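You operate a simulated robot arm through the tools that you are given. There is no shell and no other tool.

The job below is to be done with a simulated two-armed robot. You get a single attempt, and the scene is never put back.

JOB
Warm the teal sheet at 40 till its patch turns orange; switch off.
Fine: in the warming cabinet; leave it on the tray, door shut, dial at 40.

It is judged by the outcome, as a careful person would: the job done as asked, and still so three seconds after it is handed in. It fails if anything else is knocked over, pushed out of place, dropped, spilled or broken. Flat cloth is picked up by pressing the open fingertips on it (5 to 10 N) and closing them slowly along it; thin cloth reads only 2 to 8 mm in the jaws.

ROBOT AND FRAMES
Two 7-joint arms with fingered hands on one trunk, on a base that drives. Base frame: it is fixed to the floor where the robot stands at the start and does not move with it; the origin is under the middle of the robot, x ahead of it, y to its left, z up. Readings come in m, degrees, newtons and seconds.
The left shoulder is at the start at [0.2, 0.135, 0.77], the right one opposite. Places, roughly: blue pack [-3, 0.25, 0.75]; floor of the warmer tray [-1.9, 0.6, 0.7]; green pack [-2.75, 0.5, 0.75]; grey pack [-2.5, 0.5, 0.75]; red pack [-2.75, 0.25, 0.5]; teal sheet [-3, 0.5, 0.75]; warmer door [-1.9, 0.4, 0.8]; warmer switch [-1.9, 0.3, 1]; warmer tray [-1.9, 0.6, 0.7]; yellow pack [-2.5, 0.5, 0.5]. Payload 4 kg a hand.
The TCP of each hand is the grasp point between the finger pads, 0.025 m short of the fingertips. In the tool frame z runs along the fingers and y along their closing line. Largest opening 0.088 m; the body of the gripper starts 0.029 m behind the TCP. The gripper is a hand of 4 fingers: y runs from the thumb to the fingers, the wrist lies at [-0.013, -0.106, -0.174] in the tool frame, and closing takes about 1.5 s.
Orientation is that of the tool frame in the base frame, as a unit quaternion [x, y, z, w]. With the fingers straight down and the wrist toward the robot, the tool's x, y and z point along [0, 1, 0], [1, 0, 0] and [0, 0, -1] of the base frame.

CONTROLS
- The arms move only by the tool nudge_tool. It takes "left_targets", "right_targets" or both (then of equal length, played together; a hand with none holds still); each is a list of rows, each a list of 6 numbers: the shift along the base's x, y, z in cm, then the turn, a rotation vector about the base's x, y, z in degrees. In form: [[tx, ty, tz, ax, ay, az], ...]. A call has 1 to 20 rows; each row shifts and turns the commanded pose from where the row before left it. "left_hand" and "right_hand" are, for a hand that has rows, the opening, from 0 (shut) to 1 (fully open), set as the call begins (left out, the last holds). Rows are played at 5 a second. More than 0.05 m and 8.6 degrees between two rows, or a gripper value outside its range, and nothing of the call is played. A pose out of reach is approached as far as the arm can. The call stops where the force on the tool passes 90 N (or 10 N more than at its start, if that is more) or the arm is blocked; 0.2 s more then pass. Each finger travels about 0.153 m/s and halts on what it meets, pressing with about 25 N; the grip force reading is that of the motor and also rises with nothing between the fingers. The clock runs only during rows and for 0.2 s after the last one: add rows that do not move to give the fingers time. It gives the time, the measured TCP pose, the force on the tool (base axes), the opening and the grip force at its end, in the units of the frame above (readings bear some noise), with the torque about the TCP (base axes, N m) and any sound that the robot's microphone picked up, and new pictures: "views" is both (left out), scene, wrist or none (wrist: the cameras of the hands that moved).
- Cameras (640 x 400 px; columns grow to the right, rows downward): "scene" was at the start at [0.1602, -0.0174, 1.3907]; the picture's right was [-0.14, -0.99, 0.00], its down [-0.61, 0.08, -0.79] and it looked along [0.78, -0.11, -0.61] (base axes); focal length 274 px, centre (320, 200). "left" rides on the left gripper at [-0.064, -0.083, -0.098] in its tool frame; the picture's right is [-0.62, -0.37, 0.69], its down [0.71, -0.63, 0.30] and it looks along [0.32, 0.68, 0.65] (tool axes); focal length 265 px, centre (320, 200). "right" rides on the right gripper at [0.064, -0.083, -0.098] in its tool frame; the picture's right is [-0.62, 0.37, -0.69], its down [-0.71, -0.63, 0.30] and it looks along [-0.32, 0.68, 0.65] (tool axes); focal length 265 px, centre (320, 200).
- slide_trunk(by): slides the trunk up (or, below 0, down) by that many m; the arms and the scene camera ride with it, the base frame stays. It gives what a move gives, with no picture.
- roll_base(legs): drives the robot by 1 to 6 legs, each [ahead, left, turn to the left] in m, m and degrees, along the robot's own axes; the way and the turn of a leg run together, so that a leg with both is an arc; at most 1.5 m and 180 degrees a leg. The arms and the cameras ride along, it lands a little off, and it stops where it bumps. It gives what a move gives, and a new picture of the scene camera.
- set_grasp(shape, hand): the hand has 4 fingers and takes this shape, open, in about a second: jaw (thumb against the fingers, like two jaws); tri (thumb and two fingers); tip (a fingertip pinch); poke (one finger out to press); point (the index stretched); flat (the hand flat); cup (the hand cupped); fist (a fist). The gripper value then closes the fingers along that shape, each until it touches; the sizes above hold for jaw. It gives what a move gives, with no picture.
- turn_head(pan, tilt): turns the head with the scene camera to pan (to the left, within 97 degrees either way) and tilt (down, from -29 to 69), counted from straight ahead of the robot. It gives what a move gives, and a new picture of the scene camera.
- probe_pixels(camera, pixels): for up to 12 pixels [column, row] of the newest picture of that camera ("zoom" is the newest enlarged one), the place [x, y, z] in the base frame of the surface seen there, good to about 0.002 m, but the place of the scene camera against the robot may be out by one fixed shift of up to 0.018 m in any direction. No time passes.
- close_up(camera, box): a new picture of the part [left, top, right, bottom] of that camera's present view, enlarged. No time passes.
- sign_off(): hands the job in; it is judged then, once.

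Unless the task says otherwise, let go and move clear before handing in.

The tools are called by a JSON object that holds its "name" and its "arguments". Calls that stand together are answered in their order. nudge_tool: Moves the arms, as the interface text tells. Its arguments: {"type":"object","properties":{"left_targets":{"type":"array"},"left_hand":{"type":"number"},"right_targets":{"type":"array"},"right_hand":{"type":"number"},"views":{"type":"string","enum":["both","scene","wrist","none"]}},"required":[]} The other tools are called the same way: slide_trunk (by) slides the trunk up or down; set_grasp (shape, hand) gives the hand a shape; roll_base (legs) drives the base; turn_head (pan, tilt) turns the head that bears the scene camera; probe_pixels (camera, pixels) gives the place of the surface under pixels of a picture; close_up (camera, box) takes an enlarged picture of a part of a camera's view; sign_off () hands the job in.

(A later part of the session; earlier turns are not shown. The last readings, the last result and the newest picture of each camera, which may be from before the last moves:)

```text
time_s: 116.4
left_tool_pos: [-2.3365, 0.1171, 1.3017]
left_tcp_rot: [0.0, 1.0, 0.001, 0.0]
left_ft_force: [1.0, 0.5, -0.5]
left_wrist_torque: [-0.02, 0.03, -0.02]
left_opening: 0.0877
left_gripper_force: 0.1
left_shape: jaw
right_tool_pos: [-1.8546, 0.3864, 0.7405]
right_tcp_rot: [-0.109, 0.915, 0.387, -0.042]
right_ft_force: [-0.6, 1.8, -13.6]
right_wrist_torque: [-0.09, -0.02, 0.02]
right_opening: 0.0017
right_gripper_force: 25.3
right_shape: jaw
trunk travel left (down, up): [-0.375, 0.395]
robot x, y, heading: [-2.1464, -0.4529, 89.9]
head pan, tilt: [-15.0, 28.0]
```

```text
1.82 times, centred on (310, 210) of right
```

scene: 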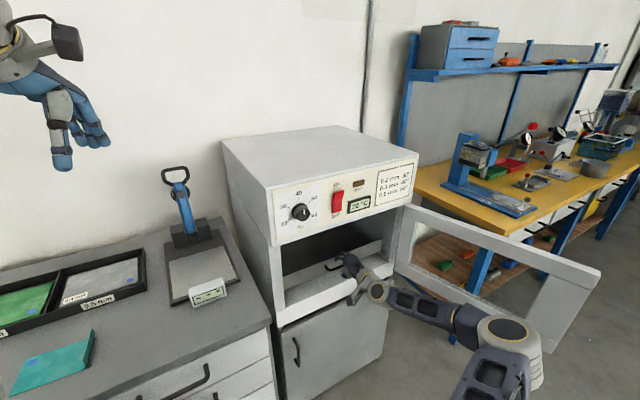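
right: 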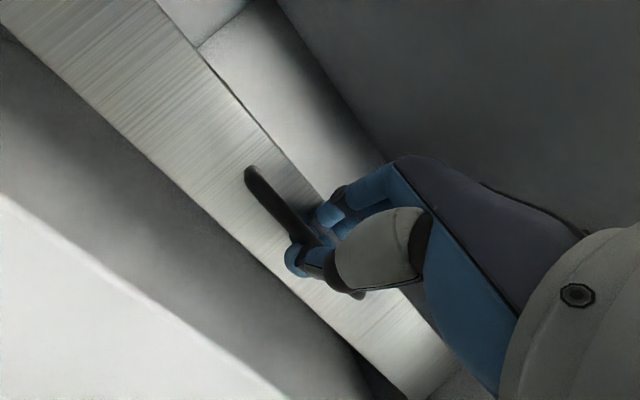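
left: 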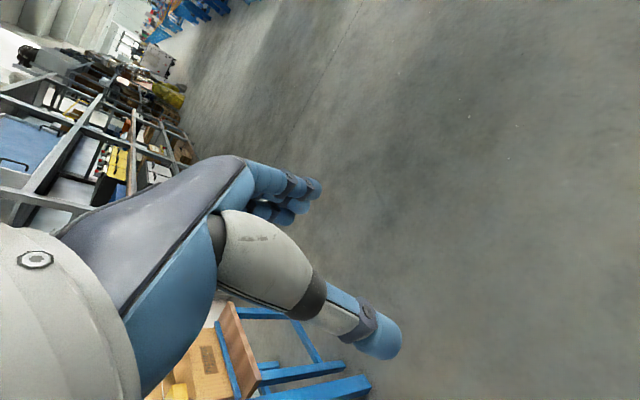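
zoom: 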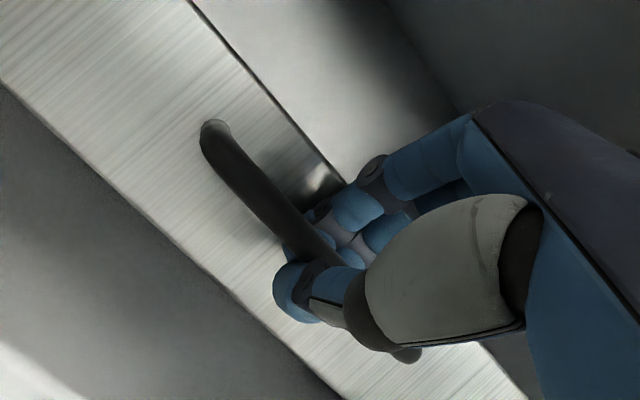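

The bar is caged in the hand (25 N). I'll pull the tray out along the warmer's normal by about 16 cm.

{"name": "nudge_tool", "arguments": {"right_targets": [[0.48, -1.94, 0, 0, 0, 0], [0.48, -1.94, 0, 0, 0, 0], [0.48, -1.94, 0, 0, 0, 0], [0.48, -1.94, 0, 0, 0, 0], [0.48, -1.94, 0, 0, 0, 0], [0.48, -1.94, 0, 0, 0, 0], [0.48, -1.94, 0, 0, 0, 0], [0.48, -1.94, 0, 0, 0, 0], [0, 0, 0, 0, 0, 0]]}}

```text
time_s: 118.4
left_tool_pos: [-2.3362, 0.1181, 1.2995]
left_tcp_rot: [0.001, 1.0, 0.0, 0.001]
left_ft_force: [0.0, -0.9, -0.1]
left_wrist_torque: [0.06, -0.01, 0.01]
left_opening: 0.0877
left_gripper_force: 0.1
left_shape: jaw
right_tool_pos: [-1.8153, 0.2314, 0.7403]
right_tcp_rot: [-0.108, 0.914, 0.389, -0.042]
right_ft_force: [13.8, 3.2, -16.2]
right_wrist_torque: [-0.11, -0.08, -0.11]
right_opening: 0.0017
right_gripper_force: 24.9
right_shape: jaw
trunk travel left (down, up): [-0.375, 0.395]
robot x, y, heading: [-2.1461, -0.4546, 89.9]
head pan, tilt: [-15.0, 28.0]
```

scene: 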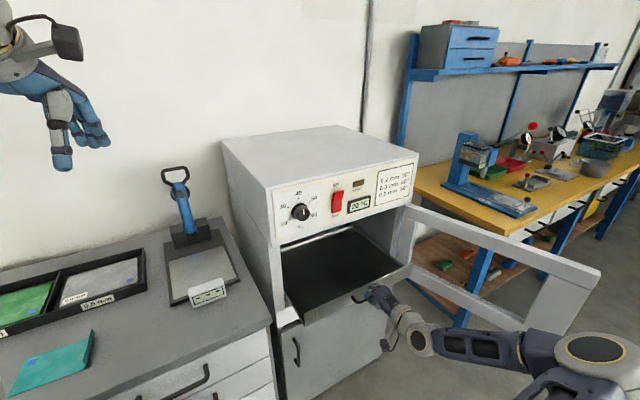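
right: 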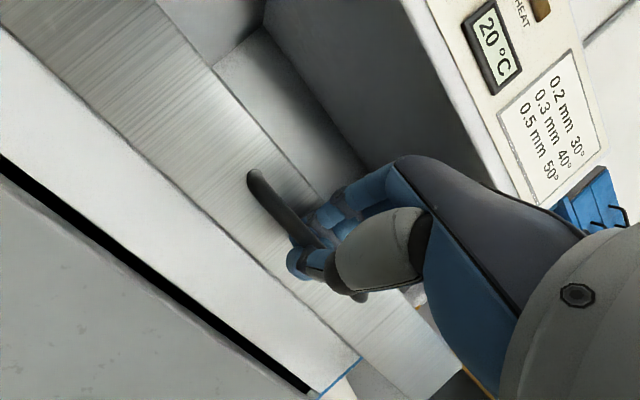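

The tray slides smoothly and is 16 cm out. I'll zoom in and probe the tray's extent before deciding how far to pull.

{"name": "close_up", "arguments": {"camera": "scene", "box": [264, 210, 424, 340]}}

{"name": "probe_pixels", "arguments": {"camera": "scene", "pixels": [[284, 248], [355, 226], [410, 265], [305, 325], [330, 280], [340, 250], [300, 275], [375, 262], [290, 318], [386, 235]]}}

```text
3.08 times, centred on (344, 275) of scene
```

zoom: 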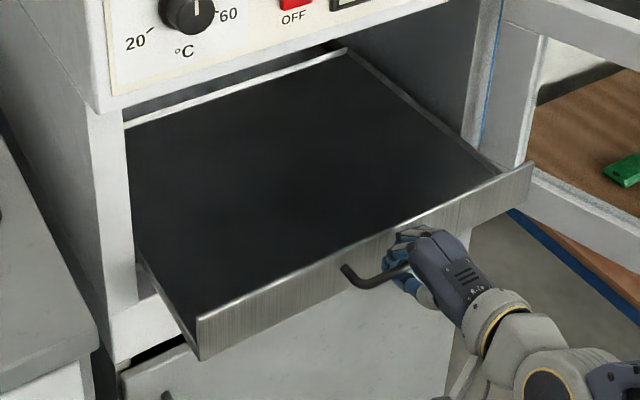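

```text
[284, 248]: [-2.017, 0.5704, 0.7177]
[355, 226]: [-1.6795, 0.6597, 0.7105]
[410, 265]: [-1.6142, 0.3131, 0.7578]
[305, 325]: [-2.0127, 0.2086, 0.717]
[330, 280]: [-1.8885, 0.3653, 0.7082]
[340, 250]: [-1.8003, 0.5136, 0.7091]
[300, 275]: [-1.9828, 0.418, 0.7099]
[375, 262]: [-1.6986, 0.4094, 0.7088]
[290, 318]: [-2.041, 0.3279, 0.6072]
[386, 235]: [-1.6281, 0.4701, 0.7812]
```

The tray is about 36 cm deep, so another 5 cm is safe on its rails. I'll pull 5 cm more.

{"name": "nudge_tool", "arguments": {"right_targets": [[0.4, -1.62, 0, 0, 0, 0], [0.4, -1.62, 0, 0, 0, 0], [0.4, -1.62, 0, 0, 0, 0], [0, 0, 0, 0, 0, 0]], "views": "scene"}}

```text
time_s: 119.4
left_tool_pos: [-2.3354, 0.1188, 1.2995]
left_tcp_rot: [0.0, 1.0, 0.0, -0.001]
left_ft_force: [-0.3, 0.0, 0.0]
left_wrist_torque: [0.02, 0.03, 0.0]
left_opening: 0.0878
left_gripper_force: 0.0
left_shape: jaw
right_tool_pos: [-1.804, 0.1831, 0.7416]
right_tcp_rot: [-0.108, 0.914, 0.389, -0.042]
right_ft_force: [16.6, 3.7, -17.7]
right_wrist_torque: [-0.11, -0.11, -0.14]
right_opening: 0.0016
right_gripper_force: 24.8
right_shape: jaw
trunk travel left (down, up): [-0.375, 0.395]
robot x, y, heading: [-2.144, -0.4557, 89.9]
head pan, tilt: [-15.0, 28.0]
```

scene: 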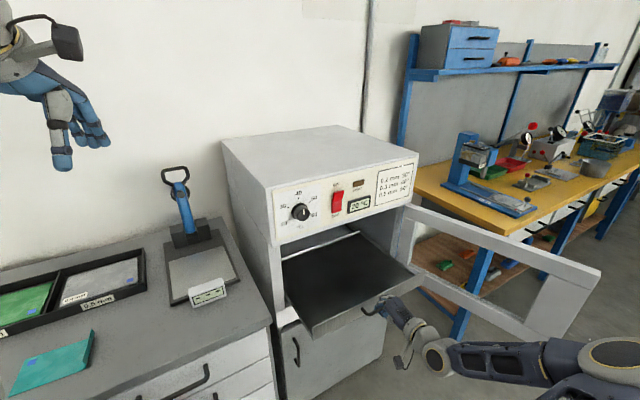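

The tray is 21 cm out. I'll release the handle and back the right hand away to the right, above the tray level.

{"name": "nudge_tool", "arguments": {"right_targets": [[0, 0, 0, 0, 0, 0], [0, 0, 0, 0, 0, 0], [0, -1, 0.5, 0, 0, 0], [0.3, -2, 2, 0, 0, 0], [0.3, -2, 2.5, 0, 0, 0], [0.3, -1, 3, 0, 0, 0], [1, 0, 4, 0, 0, 0], [2, 0, 4, 0, 0, 0], [3, 0, 3, 0, 0, 0], [3, 0, 3, 0, 0, 0], [0, 0, 0, 0, 0, 0]], "right_hand": 0.55}}

```text
time_s: 121.8
left_tool_pos: [-2.3361, 0.1177, 1.2987]
left_tcp_rot: [-0.001, 1.0, 0.0, 0.0]
left_ft_force: [0.6, 0.4, -0.3]
left_wrist_torque: [0.01, -0.02, -0.04]
left_opening: 0.0876
left_gripper_force: 0.1
left_shape: jaw
right_tool_pos: [-1.7049, 0.1224, 0.9616]
right_tcp_rot: [-0.109, 0.914, 0.388, -0.041]
right_ft_force: [-0.4, -0.4, 0.1]
right_wrist_torque: [0.0, 0.0, 0.02]
right_opening: 0.0478
right_gripper_force: 0.1
right_shape: jaw
trunk travel left (down, up): [-0.375, 0.395]
robot x, y, heading: [-2.1449, -0.4529, 89.9]
head pan, tilt: [-15.0, 28.0]
```

scene: 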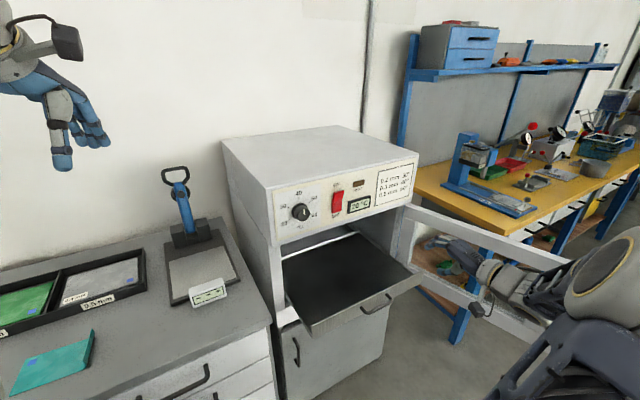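
right: 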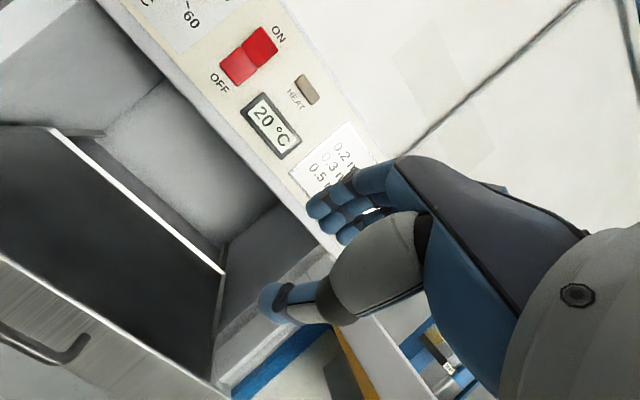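

Right hand is clear. Now the sheet: I'll pan the head left and down to see it well.

{"name": "turn_head", "arguments": {"pan": 25, "tilt": 40}}

```text
time_s: 122.9
left_tool_pos: [-2.3353, 0.1168, 1.3001]
left_tcp_rot: [0.0, 1.0, 0.0, 0.0]
left_ft_force: [-0.3, -0.2, -0.2]
left_wrist_torque: [0.01, 0.01, -0.02]
left_opening: 0.0878
left_gripper_force: 0.2
left_shape: jaw
right_tool_pos: [-1.7064, 0.1231, 0.9604]
right_tcp_rot: [-0.109, 0.914, 0.389, -0.042]
right_ft_force: [-0.2, 0.6, -0.1]
right_wrist_torque: [0.04, -0.02, -0.02]
right_opening: 0.0482
right_gripper_force: 0.0
right_shape: jaw
trunk travel left (down, up): [-0.375, 0.395]
robot x, y, heading: [-2.1473, -0.4553, 89.7]
head pan, tilt: [25.0, 40.0]
```

scene: 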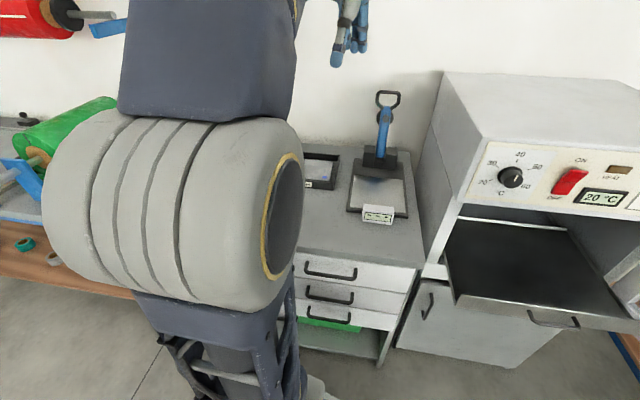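

The left arm blocks the view, so I'll use its wrist camera: move the left hand toward the sheet, still 25 cm above the counter.

{"name": "nudge_tool", "arguments": {"left_targets": [[-2.3, -0.4, -3.4, 0, 0, 0], [-2.3, -0.4, -3.4, 0, 0, 0], [-2.3, -0.4, -3.4, 0, 0, 0], [-2.3, -0.4, -3.4, 0, 0, 0], [-2.3, -0.4, -3.4, 0, 0, 0], [-2.3, -0.4, -3.4, 0, 0, 0], [-2.3, -0.4, -3.4, 0, 0, 0], [0, 0, 0, 0, 0, 0]]}}

```text
time_s: 124.7
left_tool_pos: [-2.4951, 0.0882, 1.0612]
left_tcp_rot: [-0.001, 1.0, 0.0, 0.0]
left_ft_force: [0.1, 0.5, -0.4]
left_wrist_torque: [0.0, 0.02, 0.0]
left_opening: 0.0879
left_gripper_force: 0.1
left_shape: jaw
right_tool_pos: [-1.7051, 0.1232, 0.9614]
right_tcp_rot: [-0.109, 0.914, 0.389, -0.042]
right_ft_force: [-0.2, 1.4, 0.1]
right_wrist_torque: [-0.02, -0.04, -0.01]
right_opening: 0.0479
right_gripper_force: 0.0
right_shape: jaw
trunk travel left (down, up): [-0.375, 0.395]
robot x, y, heading: [-2.1475, -0.4526, 89.7]
head pan, tilt: [25.0, 40.0]
```

scene: 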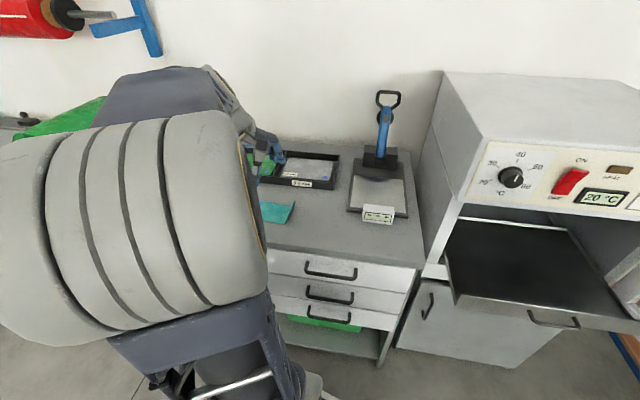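
left: 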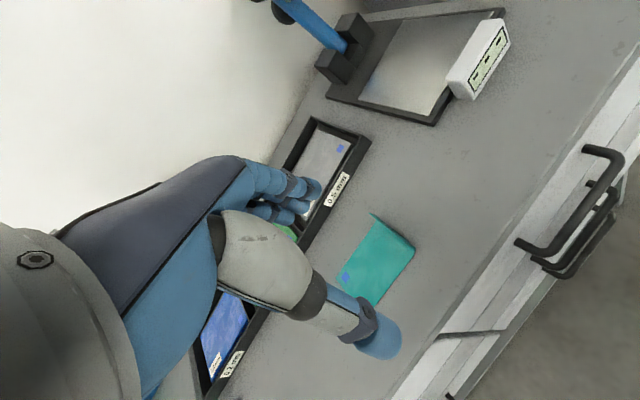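

The wrist camera shows the teal sheet at (378,260), with its curled end at (395,235). Zooming and probing.

{"name": "close_up", "arguments": {"camera": "left", "box": [310, 195, 440, 310]}}

{"name": "probe_pixels", "arguments": {"camera": "left", "pixels": [[372, 214], [413, 248], [392, 230], [373, 222], [407, 255], [380, 240], [340, 275], [378, 303], [360, 265], [355, 250], [394, 280], [430, 230]]}}

```text
3.48 times, centred on (375, 252) of left
```

zoom: 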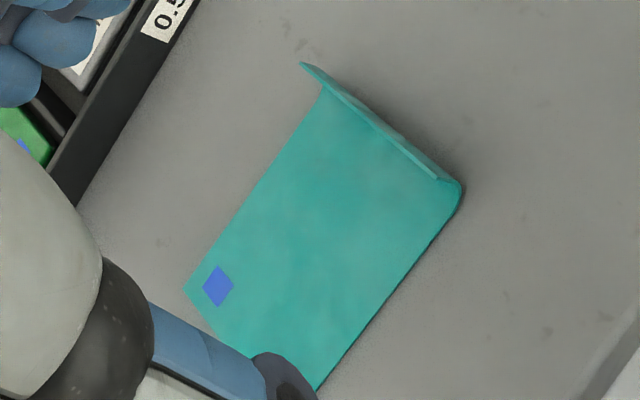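

```text
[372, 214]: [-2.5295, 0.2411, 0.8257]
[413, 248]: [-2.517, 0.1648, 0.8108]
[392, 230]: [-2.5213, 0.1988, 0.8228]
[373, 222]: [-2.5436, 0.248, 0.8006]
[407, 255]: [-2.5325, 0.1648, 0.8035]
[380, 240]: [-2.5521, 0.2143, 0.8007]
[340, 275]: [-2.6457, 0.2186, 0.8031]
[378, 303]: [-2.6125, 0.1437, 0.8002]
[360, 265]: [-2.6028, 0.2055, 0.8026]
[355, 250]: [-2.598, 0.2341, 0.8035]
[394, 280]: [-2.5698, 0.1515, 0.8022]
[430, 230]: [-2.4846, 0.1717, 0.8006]
```

The sheet is about 12×8.5 cm, with its right end standing up as a lip (top z≈0.826) along (-2.530,0.241)–(-2.517,0.165). I'll yaw the left hand -81° so the fingers close across the lip and move above it.

{"name": "nudge_tool", "arguments": {"left_targets": [[-0.25, 1.12, -1.1, 0, 0, -8.1], [-0.25, 1.12, -1.1, 0, 0, -8.1], [-0.25, 1.12, -1.1, 0, 0, -8.1], [-0.25, 1.12, -1.1, 0, 0, -8.1], [-0.25, 1.12, -1.1, 0, 0, -8.1], [-0.25, 1.12, -1.1, 0, 0, -8.1], [-0.25, 1.12, -1.1, 0, 0, -8.1], [-0.25, 1.12, -1.1, 0, 0, -8.1], [-0.25, 1.12, -1.1, 0, 0, -8.1], [-0.25, 1.12, -1.1, 0, 0, -8.1], [0, 0, 0, 0, 0, 0]], "left_hand": 0.8}}

{"name": "close_up", "arguments": {"camera": "left", "box": [200, 150, 460, 380]}}

```text
time_s: 127.1
left_tool_pos: [-2.5236, 0.2004, 0.9531]
left_tcp_rot: [0.65, 0.76, 0.0, 0.0]
left_ft_force: [-0.1, -0.4, 0.0]
left_wrist_torque: [0.0, -0.02, 0.0]
left_opening: 0.0706
left_gripper_force: 0.1
left_shape: jaw
right_tool_pos: [-1.7057, 0.1228, 0.9602]
right_tcp_rot: [-0.108, 0.914, 0.388, -0.042]
right_ft_force: [1.4, 0.7, -0.3]
right_wrist_torque: [-0.03, 0.04, -0.02]
right_opening: 0.048
right_gripper_force: 0.0
right_shape: jaw
trunk travel left (down, up): [-0.375, 0.395]
robot x, y, heading: [-2.145, -0.4553, 90.0]
head pan, tilt: [25.0, 40.0]
```

scene: 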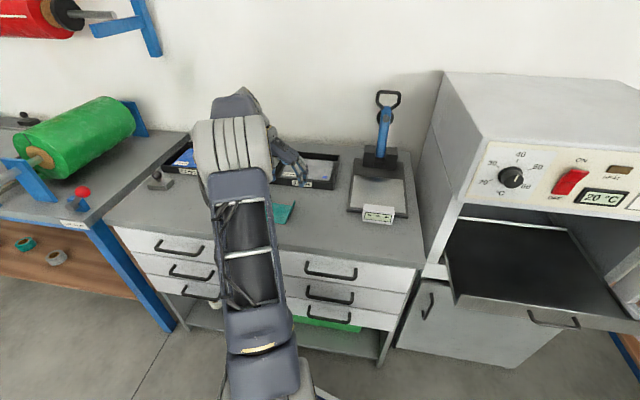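
left: 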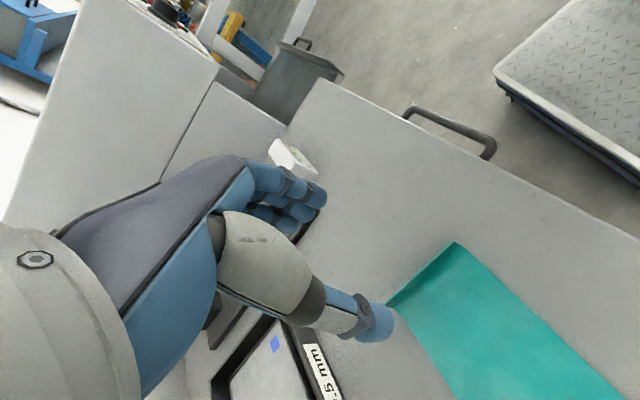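

```text
1.74 times, centred on (330, 265) of left
```

zoom: 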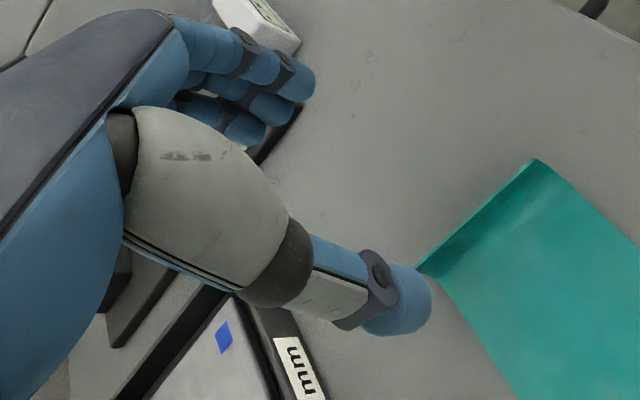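

The hand is above the lip. I'll probe the lip again from this closer view, plus the nearby pack tray's front edge.

{"name": "probe_pixels", "arguments": {"camera": "left", "pixels": [[424, 270], [440, 256], [455, 243], [400, 292], [410, 300], [470, 290], [320, 365], [300, 340], [345, 395], [455, 255], [440, 270]]}}

{"name": "close_up", "arguments": {"camera": "left", "box": [380, 220, 500, 330]}}

```text
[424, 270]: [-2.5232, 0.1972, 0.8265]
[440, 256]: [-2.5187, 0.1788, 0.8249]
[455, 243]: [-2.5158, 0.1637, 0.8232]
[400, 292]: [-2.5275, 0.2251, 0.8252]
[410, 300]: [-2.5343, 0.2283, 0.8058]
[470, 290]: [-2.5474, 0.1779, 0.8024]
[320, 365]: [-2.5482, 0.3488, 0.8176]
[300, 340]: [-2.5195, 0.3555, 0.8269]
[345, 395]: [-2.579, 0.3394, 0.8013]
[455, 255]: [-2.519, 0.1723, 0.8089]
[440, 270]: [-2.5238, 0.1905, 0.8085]
```

```text
3.64 times, centred on (440, 275) of left
```

zoom: 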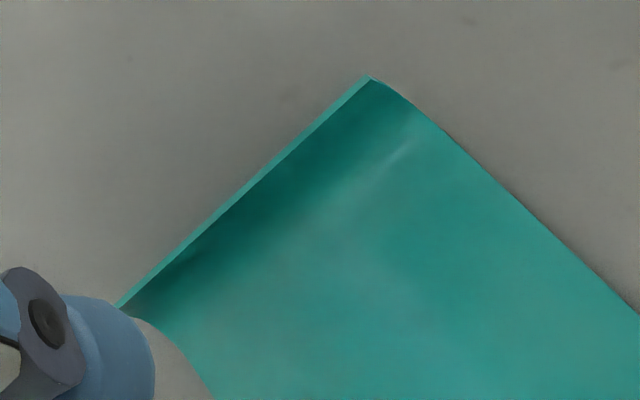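

The lip's top edge passes through (-2.523,0.197,0.8265), right under the TCP. Descending so fingertips are about 7 mm above the counter, straddling the lip.

{"name": "nudge_tool", "arguments": {"left_targets": [[0.1, -0.1, -3, 0, 0, 0], [0.1, -0.1, -3, 0, 0, 0], [0, 0, -3, 0, 0, 0], [0, 0, -2, 0, 0, 0], [0, 0, -1.1, 0, 0, 0], [0, 0, 0, 0, 0, 0]], "views": "wrist"}}

{"name": "close_up", "arguments": {"camera": "left", "box": [220, 150, 460, 380]}}

```text
time_s: 128.5
left_tool_pos: [-2.5193, 0.1989, 0.8298]
left_tcp_rot: [0.649, 0.76, 0.0, 0.0]
left_ft_force: [0.4, 0.5, 0.3]
left_wrist_torque: [-0.02, -0.01, 0.0]
left_opening: 0.0706
left_gripper_force: 0.1
left_shape: jaw
right_tool_pos: [-1.7051, 0.1237, 0.9607]
right_tcp_rot: [-0.108, 0.914, 0.389, -0.042]
right_ft_force: [0.5, 0.1, 0.1]
right_wrist_torque: [0.01, -0.06, -0.01]
right_opening: 0.0477
right_gripper_force: 0.2
right_shape: jaw
trunk travel left (down, up): [-0.375, 0.395]
robot x, y, heading: [-2.1492, -0.4553, 89.7]
head pan, tilt: [25.0, 40.0]
```

left: 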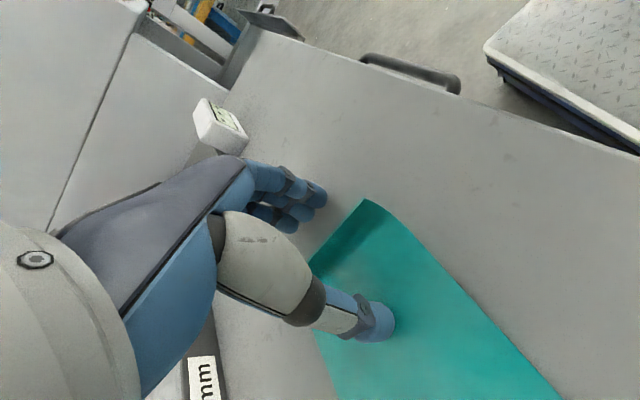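

```text
1.74 times, centred on (340, 265) of left
```

zoom: 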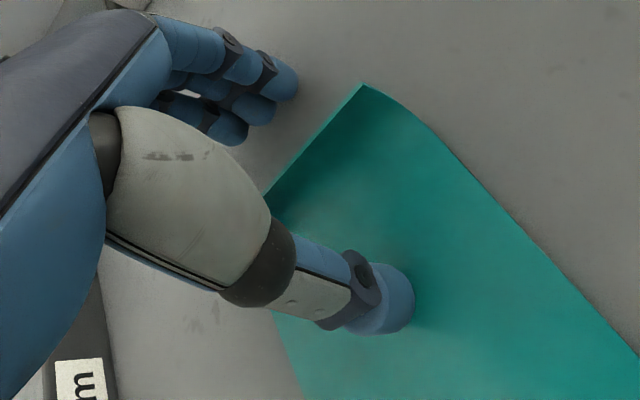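

The lip is between fingers and thumb. Closing slowly on it in stages.

{"name": "nudge_tool", "arguments": {"left_targets": [[0, 0, 0, 0, 0, 0], [0, 0, 0, 0, 0, 0], [0, 0, 0, 0, 0, 0]], "left_hand": 0.35, "views": "none"}}

{"name": "nudge_tool", "arguments": {"left_targets": [[0, 0, 0, 0, 0, 0], [0, 0, 0, 0, 0, 0], [0, 0, 0, 0, 0, 0], [0, 0, 0, 0, 0, 0], [0, 0, 0, 0, 0, 0]], "left_hand": 0.0, "views": "wrist"}}

{"name": "close_up", "arguments": {"camera": "left", "box": [220, 150, 460, 380]}}

```text
time_s: 129.3
left_tool_pos: [-2.5196, 0.1998, 0.8312]
left_tcp_rot: [0.649, 0.76, -0.001, 0.0]
left_ft_force: [-0.1, 0.0, -0.5]
left_wrist_torque: [0.02, 0.04, 0.0]
left_opening: 0.0311
left_gripper_force: 0.0
left_shape: jaw
right_tool_pos: [-1.7058, 0.1227, 0.9602]
right_tcp_rot: [-0.108, 0.914, 0.389, -0.041]
right_ft_force: [0.1, 0.1, 0.6]
right_wrist_torque: [-0.04, 0.01, -0.01]
right_opening: 0.0479
right_gripper_force: 0.1
right_shape: jaw
trunk travel left (down, up): [-0.375, 0.395]
robot x, y, heading: [-2.15, -0.4534, 90.0]
head pan, tilt: [25.0, 40.0]
```

```text
time_s: 130.5
left_tool_pos: [-2.5195, 0.2, 0.8309]
left_tcp_rot: [0.65, 0.76, 0.0, -0.001]
left_ft_force: [-2.4, -0.9, 13.6]
left_wrist_torque: [0.0, 0.28, 0.03]
left_opening: 0.0009
left_gripper_force: 25.1
left_shape: jaw
right_tool_pos: [-1.7063, 0.122, 0.9614]
right_tcp_rot: [-0.108, 0.914, 0.388, -0.042]
right_ft_force: [-0.2, 0.7, 0.0]
right_wrist_torque: [-0.01, 0.02, 0.01]
right_opening: 0.0478
right_gripper_force: 0.1
right_shape: jaw
trunk travel left (down, up): [-0.375, 0.395]
robot x, y, heading: [-2.1459, -0.4509, 90.1]
head pan, tilt: [25.0, 40.0]
```

left: 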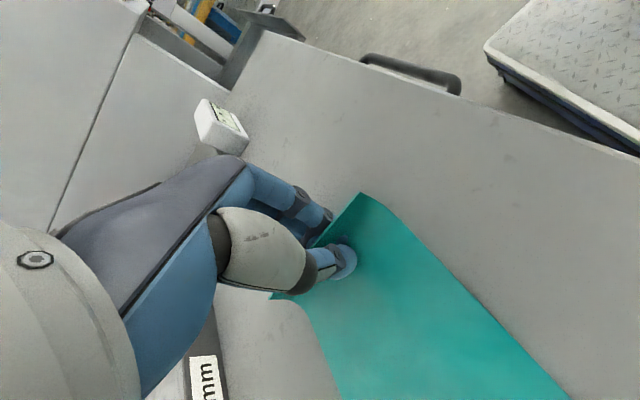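

```text
1.74 times, centred on (340, 265) of left
```

zoom: 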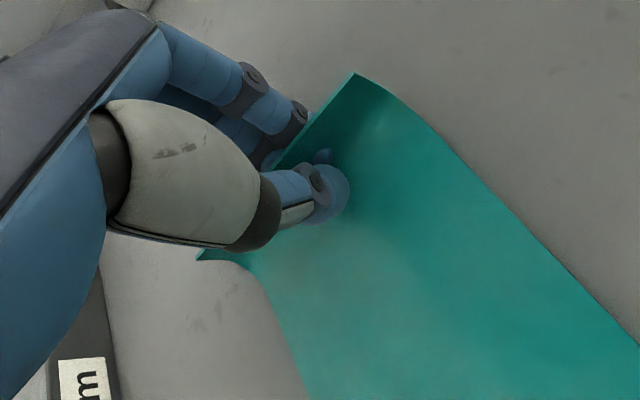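

The lip is pinched (0.9 mm, 25 N), with slight contact on the counter. I'll lift 6 cm and look.

{"name": "nudge_tool", "arguments": {"left_targets": [[0, 0, 1, 0, 0, 0], [0, 0, 1.5, 0, 0, 0], [0, 0, 2, 0, 0, 0], [0, 0, 2.5, 0, 0, 0], [0, 0, 3, 0, 0, 0], [0, 0, 0, 0, 0, 0]]}}

```text
time_s: 131.9
left_tool_pos: [-2.5204, 0.2003, 0.9308]
left_tcp_rot: [0.65, 0.76, -0.001, 0.001]
left_ft_force: [0.5, -0.5, -1.3]
left_wrist_torque: [0.02, -0.04, -0.01]
left_opening: 0.0009
left_gripper_force: 25.1
left_shape: jaw
right_tool_pos: [-1.7055, 0.1221, 0.9608]
right_tcp_rot: [-0.109, 0.914, 0.388, -0.042]
right_ft_force: [-0.2, -0.1, -0.1]
right_wrist_torque: [-0.02, -0.01, -0.02]
right_opening: 0.0479
right_gripper_force: 0.0
right_shape: jaw
trunk travel left (down, up): [-0.375, 0.395]
robot x, y, heading: [-2.1483, -0.4534, 89.7]
head pan, tilt: [25.0, 40.0]
```

scene: 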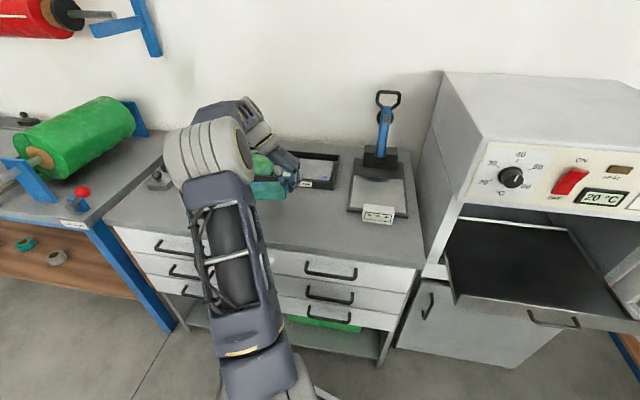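
left: 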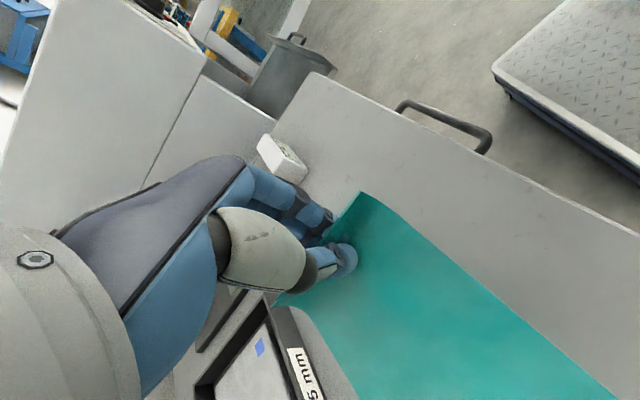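

The sheet lifts cleanly and stays flat, extending left from the hand. First I'll move the right hand up and right, out of the way, while raising and starting the left hand's carry.

{"name": "nudge_tool", "arguments": {"right_targets": [[1.5, 0, 3, 0, 0, 0], [1.5, 0, 3, 0, 0, 0], [1.5, 0, 3, 0, 0, 0], [1.5, 0, 3, 0, 0, 0], [1.5, 0, 3, 0, 0, 0], [0, 0, 0, 0, 0, 0]], "left_targets": [[0, -0.5, 1.5, 0, 0, 0], [0, -1, 1.5, 0, 0, 0], [0, -1, 1.5, 0, 0, 0], [0, -1, 1.5, 0, 0, 0], [0, -1, 1, 0, 0, 0], [0, -0.5, 0, 0, 0, 0]]}}

{"name": "turn_head", "arguments": {"pan": -5, "tilt": 40}}

```text
time_s: 133.3
left_tool_pos: [-2.5188, 0.1498, 1.0011]
left_tcp_rot: [0.65, 0.76, -0.001, 0.0]
left_ft_force: [0.7, 0.3, -0.3]
left_wrist_torque: [0.03, -0.02, 0.0]
left_opening: 0.0004
left_gripper_force: 25.0
left_shape: jaw
right_tool_pos: [-1.6293, 0.1234, 1.1117]
right_tcp_rot: [-0.109, 0.914, 0.388, -0.043]
right_ft_force: [1.2, -0.2, -1.1]
right_wrist_torque: [-0.01, -0.02, -0.02]
right_opening: 0.0479
right_gripper_force: 0.1
right_shape: jaw
trunk travel left (down, up): [-0.375, 0.395]
robot x, y, heading: [-2.1447, -0.4537, 89.7]
head pan, tilt: [25.0, 40.0]
```

scene: 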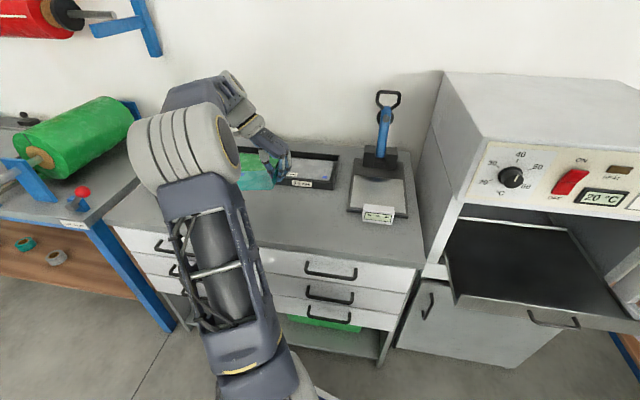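
right: 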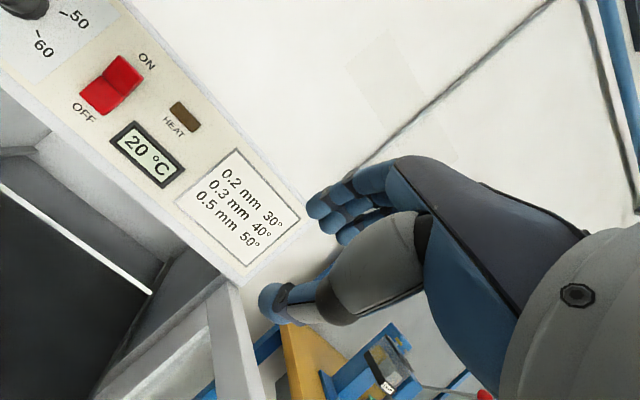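
left: 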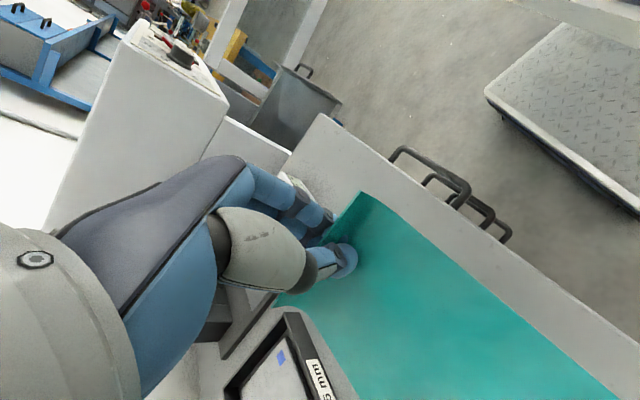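

```text
time_s: 134.2
left_tool_pos: [-2.521, 0.1491, 1.0006]
left_tcp_rot: [0.649, 0.76, 0.0, 0.001]
left_ft_force: [0.0, -0.2, -0.6]
left_wrist_torque: [0.02, -0.02, 0.02]
left_opening: 0.0007
left_gripper_force: 25.0
left_shape: jaw
right_tool_pos: [-1.6296, 0.1242, 1.1117]
right_tcp_rot: [-0.108, 0.914, 0.388, -0.043]
right_ft_force: [0.3, -0.7, 0.7]
right_wrist_torque: [0.01, -0.01, 0.0]
right_opening: 0.0478
right_gripper_force: 0.0
right_shape: jaw
trunk travel left (down, up): [-0.375, 0.395]
robot x, y, heading: [-2.146, -0.4545, 90.0]
head pan, tilt: [-5.0, 40.0]
```

scene: 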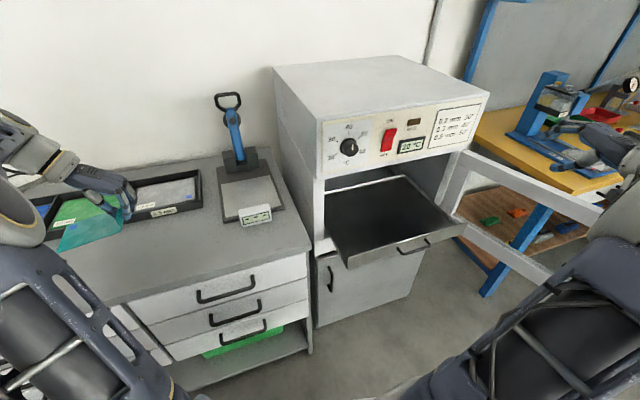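

Clear view. Carrying the sheet right, in front of the warmer, at z≈1.0.

{"name": "nudge_tool", "arguments": {"left_targets": [[4, 0, 0, 0, 0, 0.5], [4.2, 0, 0, 0, 0, 0.5], [4.2, 0, 0, 0, 0, 0.5], [4.2, 0, 0, 0, 0, 0.5], [4.2, 0, 0, 0, 0, 0.5], [4.2, 0, 0, 0, 0, 0.5], [4.2, 0, 0, 0, 0, 0.5], [4.2, 0, 0, 0, 0, 0.5], [4.2, 0, 0, 0, 0, 0.5], [4.2, 0, 0, 0, 0, 0.5], [4.2, 0, 0, 0, 0, 0], [4.2, 0, 0, 0, 0, 0], [4.2, 0, 0, 0, 0, 0], [4.2, 0, 0, 0, 0, 0], [4.2, 0, 0, 0, 0, 0], [4.2, 0, 0, 0, 0, 0], [0, 0, 0, 0, 0, 0]]}}

```text
time_s: 137.8
left_tool_pos: [-1.8491, 0.151, 1.0026]
left_tcp_rot: [0.616, 0.788, 0.0, 0.0]
left_ft_force: [-0.8, -1.0, 0.2]
left_wrist_torque: [0.03, 0.02, -0.05]
left_opening: 0.0006
left_gripper_force: 25.7
left_shape: jaw
right_tool_pos: [-1.6297, 0.1226, 1.1131]
right_tcp_rot: [-0.108, 0.914, 0.389, -0.041]
right_ft_force: [-0.4, -0.6, 0.2]
right_wrist_torque: [0.02, 0.02, -0.04]
right_opening: 0.048
right_gripper_force: 0.0
right_shape: jaw
trunk travel left (down, up): [-0.375, 0.395]
robot x, y, heading: [-2.148, -0.4539, 90.0]
head pan, tilt: [-5.0, 40.0]
```

scene: 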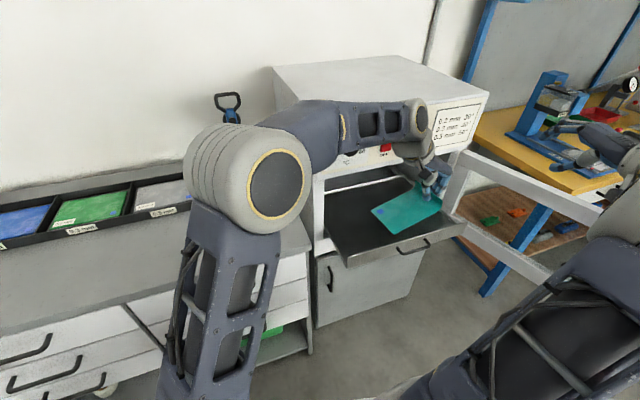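
left: 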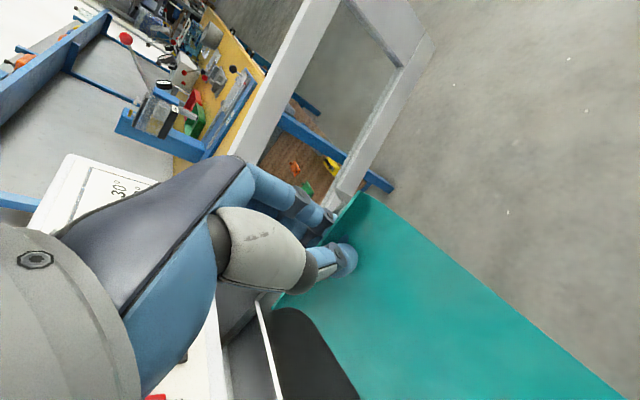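

The sheet is above the tray's front edge. To keep my forearm away from the knob, I'll place it further right: shift right 10 cm, lower to z≈0.84, and move the right hand aside.

{"name": "nudge_tool", "arguments": {"right_targets": [[2, 0, 1, 0, 0, 0], [2, 0, 1, 0, 0, 0], [2, 0, 1, 0, 0, 0], [0, 0, 0, 0, 0, 0], [0, 0, 0, 0, 0, 0], [0, 0, 0, 0, 0, 0], [0, 0, 0, 0, 0, 0], [0, 0, 0, 0, 0, 0], [0, 0, 0, 0, 0, 0]], "left_targets": [[3.3, 0.7, 0, 0, 0, 0], [3.3, 0.7, 0, 0, 0, 0], [3.3, 0.7, 0, 0, 0, 0], [0, 0, -3.5, 0, 0, 0], [0, 0, -3.5, 0, 0, 0], [0, 0, -3.5, 0, 0, 0], [0, 0, -3, 0, 0, 0], [0, 0, -2.5, 0, 0, 0], [0, 0, 0, 0, 0, 0]]}}

```text
time_s: 139.8
left_tool_pos: [-1.7504, 0.1708, 0.8404]
left_tcp_rot: [0.615, 0.788, 0.0, 0.0]
left_ft_force: [0.7, -0.1, 0.2]
left_wrist_torque: [-0.01, 0.0, 0.05]
left_opening: 0.0004
left_gripper_force: 25.1
left_shape: jaw
right_tool_pos: [-1.5704, 0.1233, 1.143]
right_tcp_rot: [-0.109, 0.914, 0.389, -0.042]
right_ft_force: [0.3, -1.3, -0.2]
right_wrist_torque: [-0.03, 0.01, -0.02]
right_opening: 0.0479
right_gripper_force: 0.0
right_shape: jaw
trunk travel left (down, up): [-0.375, 0.395]
robot x, y, heading: [-2.1455, -0.4569, 89.8]
head pan, tilt: [-5.0, 40.0]
```

scene: 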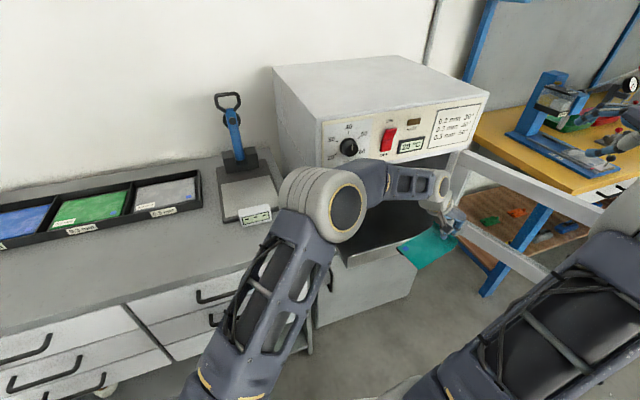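
right: 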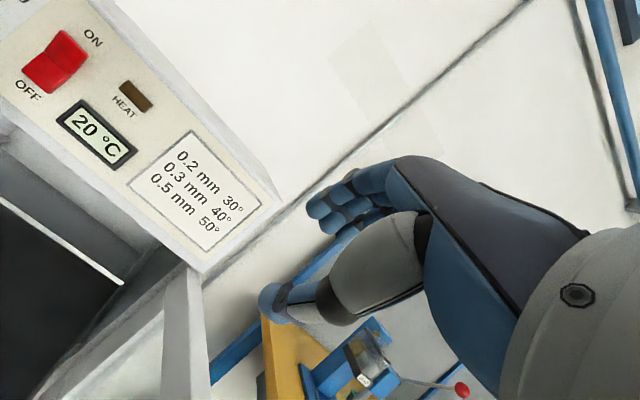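
left: 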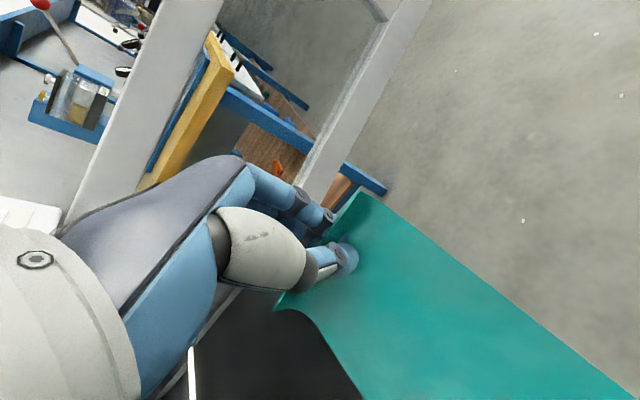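

The sheet is level at z≈0.81 in front of the tray. I'll check forearm clearance to the panel via probes before moving forward.

{"name": "probe_pixels", "arguments": {"camera": "scene", "pixels": [[350, 205], [320, 175], [375, 180], [410, 180], [440, 185], [430, 200], [346, 149], [388, 140]]}}

```text
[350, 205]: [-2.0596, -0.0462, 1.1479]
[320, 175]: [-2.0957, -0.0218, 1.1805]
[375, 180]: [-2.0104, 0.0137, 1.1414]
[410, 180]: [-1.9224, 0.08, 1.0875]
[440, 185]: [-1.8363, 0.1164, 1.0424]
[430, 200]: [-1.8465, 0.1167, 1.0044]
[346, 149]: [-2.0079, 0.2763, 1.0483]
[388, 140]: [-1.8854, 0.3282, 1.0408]
```

The forearm is 25 cm clear of the knob. Moving forward over the tray.

{"name": "nudge_tool", "arguments": {"left_targets": [[0, 3, 0, 0, 0, 0], [0, 3, 0, 0, 0, 0], [0, 3, 0, 0, 0, 0], [0, 3.5, 0, 0, 0, 0], [0, 0, 0, 0, 0, 0]]}}

{"name": "close_up", "arguments": {"camera": "scene", "box": [310, 150, 490, 290]}}

```text
time_s: 141.0
left_tool_pos: [-1.7563, 0.2897, 0.8384]
left_tcp_rot: [0.616, 0.788, -0.001, -0.001]
left_ft_force: [0.9, 0.3, 0.1]
left_wrist_torque: [0.01, 0.0, 0.0]
left_opening: 0.0003
left_gripper_force: 24.6
left_shape: jaw
left hand out of reach, approached as far as the arm can: row 4
right_tool_pos: [-1.5717, 0.123, 1.1431]
right_tcp_rot: [-0.108, 0.914, 0.388, -0.042]
right_ft_force: [-0.6, 0.5, 0.2]
right_wrist_torque: [-0.01, -0.04, -0.02]
right_opening: 0.0478
right_gripper_force: 0.1
right_shape: jaw
trunk travel left (down, up): [-0.375, 0.395]
robot x, y, heading: [-2.1478, -0.4595, 90.0]
head pan, tilt: [-5.0, 40.0]
```

scene: 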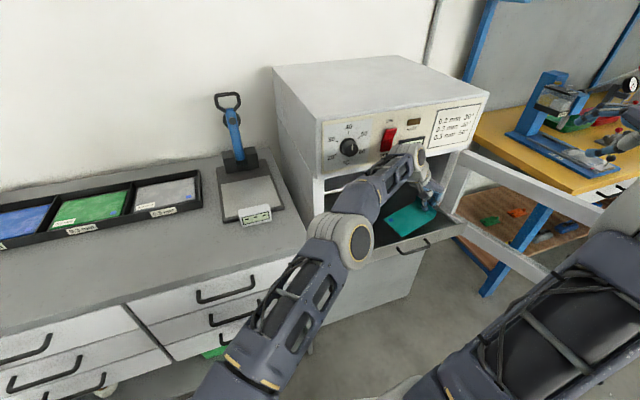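
left: 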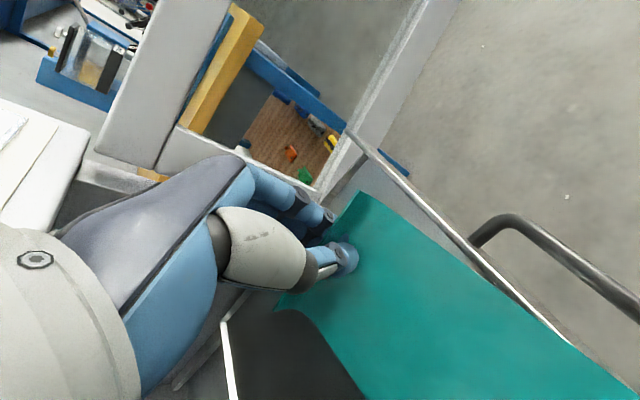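

```text
2.86 times, centred on (400, 220) of scene
```

zoom: 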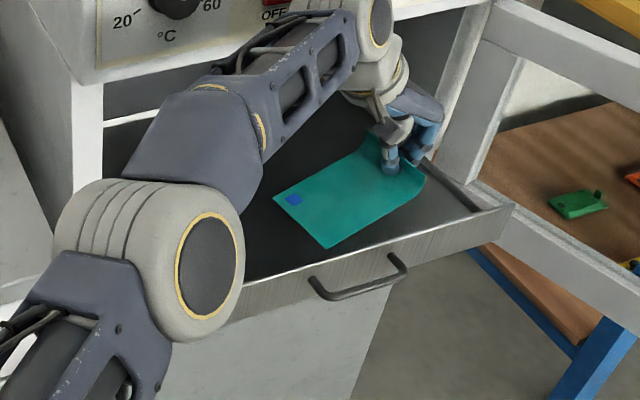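

The sheet is over the tray, about 1 cm inside its front panel (wrist view: panel line (350,130)–(560,340) is beyond the sheet edge). I'll lower 4 cm and shift 1 cm inward.

{"name": "nudge_tool", "arguments": {"left_targets": [[0, 0, -2, 0, 0, 0], [0, 0.5, -2, 0, 0, 0], [0, 0.6, -0.5, 0, 0, 0], [0, 0, 0, 0, 0, 0]]}}

{"name": "close_up", "arguments": {"camera": "scene", "box": [310, 150, 490, 290]}}

```text
time_s: 142.0
left_tool_pos: [-1.7577, 0.2994, 0.7943]
left_tcp_rot: [0.616, 0.788, 0.001, 0.0]
left_ft_force: [-0.1, 0.0, 1.1]
left_wrist_torque: [-0.07, 0.06, -0.02]
left_opening: 0.0004
left_gripper_force: 24.7
left_shape: jaw
right_tool_pos: [-1.5711, 0.1228, 1.1423]
right_tcp_rot: [-0.109, 0.914, 0.388, -0.042]
right_ft_force: [0.0, -0.2, 0.4]
right_wrist_torque: [0.0, 0.0, 0.03]
right_opening: 0.0477
right_gripper_force: 0.1
right_shape: jaw
trunk travel left (down, up): [-0.375, 0.395]
robot x, y, heading: [-2.1491, -0.4553, 89.9]
head pan, tilt: [-5.0, 40.0]
```

scene: 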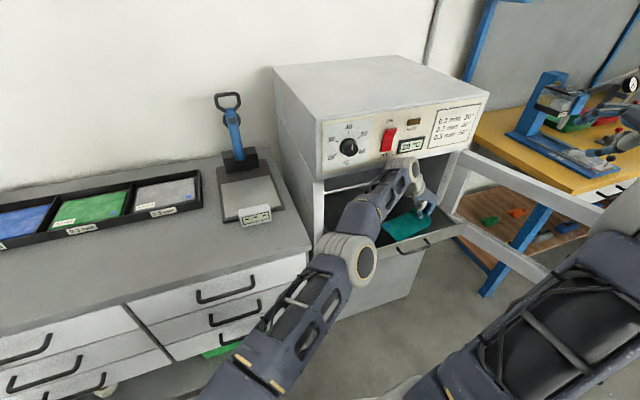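
left: 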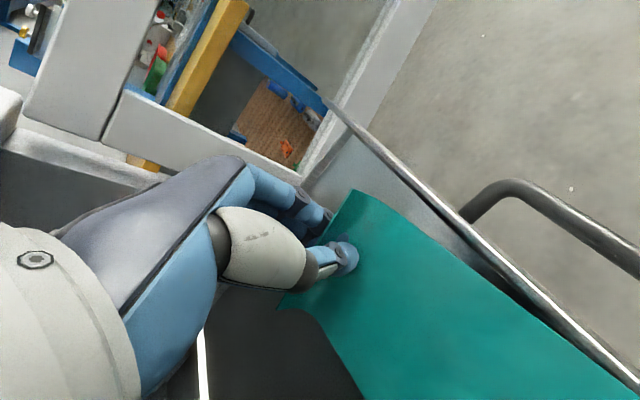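

```text
2.86 times, centred on (400, 220) of scene
```

zoom: 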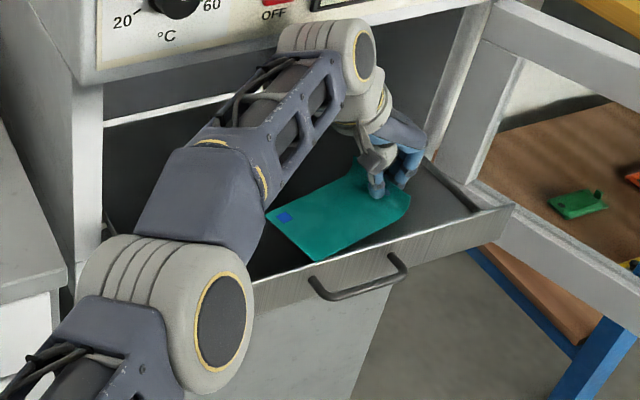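

The sheet is well inside the tray bounds. Lowering to just above the tray floor (z≈0.702).

{"name": "nudge_tool", "arguments": {"left_targets": [[0, 0, -2, 0, 0, 0], [0, 0.2, -2, 0, 0, 0], [0, 0, -1, 0, 0, 0], [0, 0, -0.8, 0, 0, 0], [0, 0, 0, 0, 0, 0]]}}

{"name": "close_up", "arguments": {"camera": "scene", "box": [310, 150, 490, 290]}}

```text
time_s: 143.2
left_tool_pos: [-1.7578, 0.3, 0.737]
left_tcp_rot: [0.616, 0.788, 0.0, 0.001]
left_ft_force: [1.9, -0.9, 7.2]
left_wrist_torque: [0.06, 0.23, -0.03]
left_opening: 0.0004
left_gripper_force: 24.9
left_shape: jaw
right_tool_pos: [-1.5698, 0.1228, 1.1425]
right_tcp_rot: [-0.109, 0.914, 0.389, -0.042]
right_ft_force: [-0.7, -0.2, 0.7]
right_wrist_torque: [-0.01, 0.01, -0.01]
right_opening: 0.0477
right_gripper_force: 0.1
right_shape: jaw
trunk travel left (down, up): [-0.375, 0.395]
robot x, y, heading: [-2.1465, -0.4549, 89.9]
head pan, tilt: [-5.0, 40.0]
```

scene: 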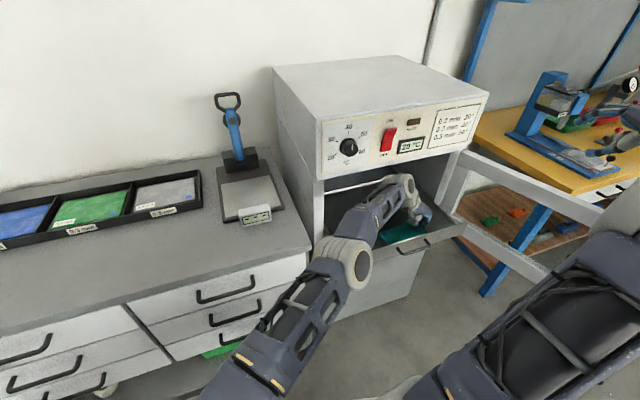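
left: 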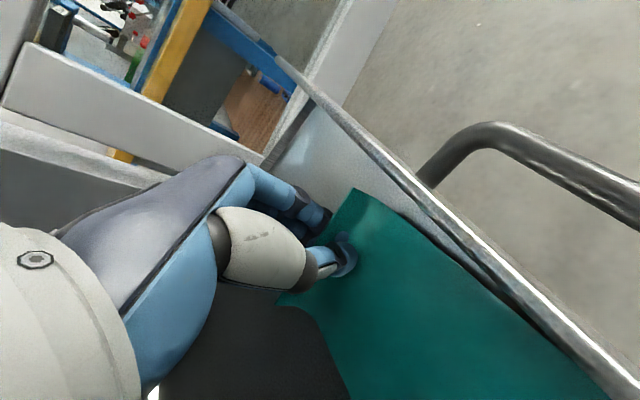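

```text
2.86 times, centred on (400, 220) of scene
```

zoom: 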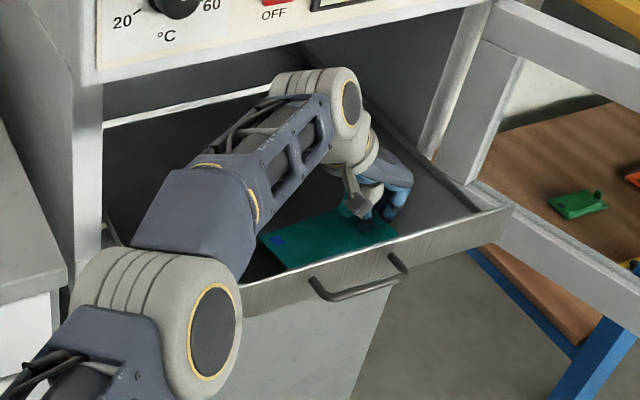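

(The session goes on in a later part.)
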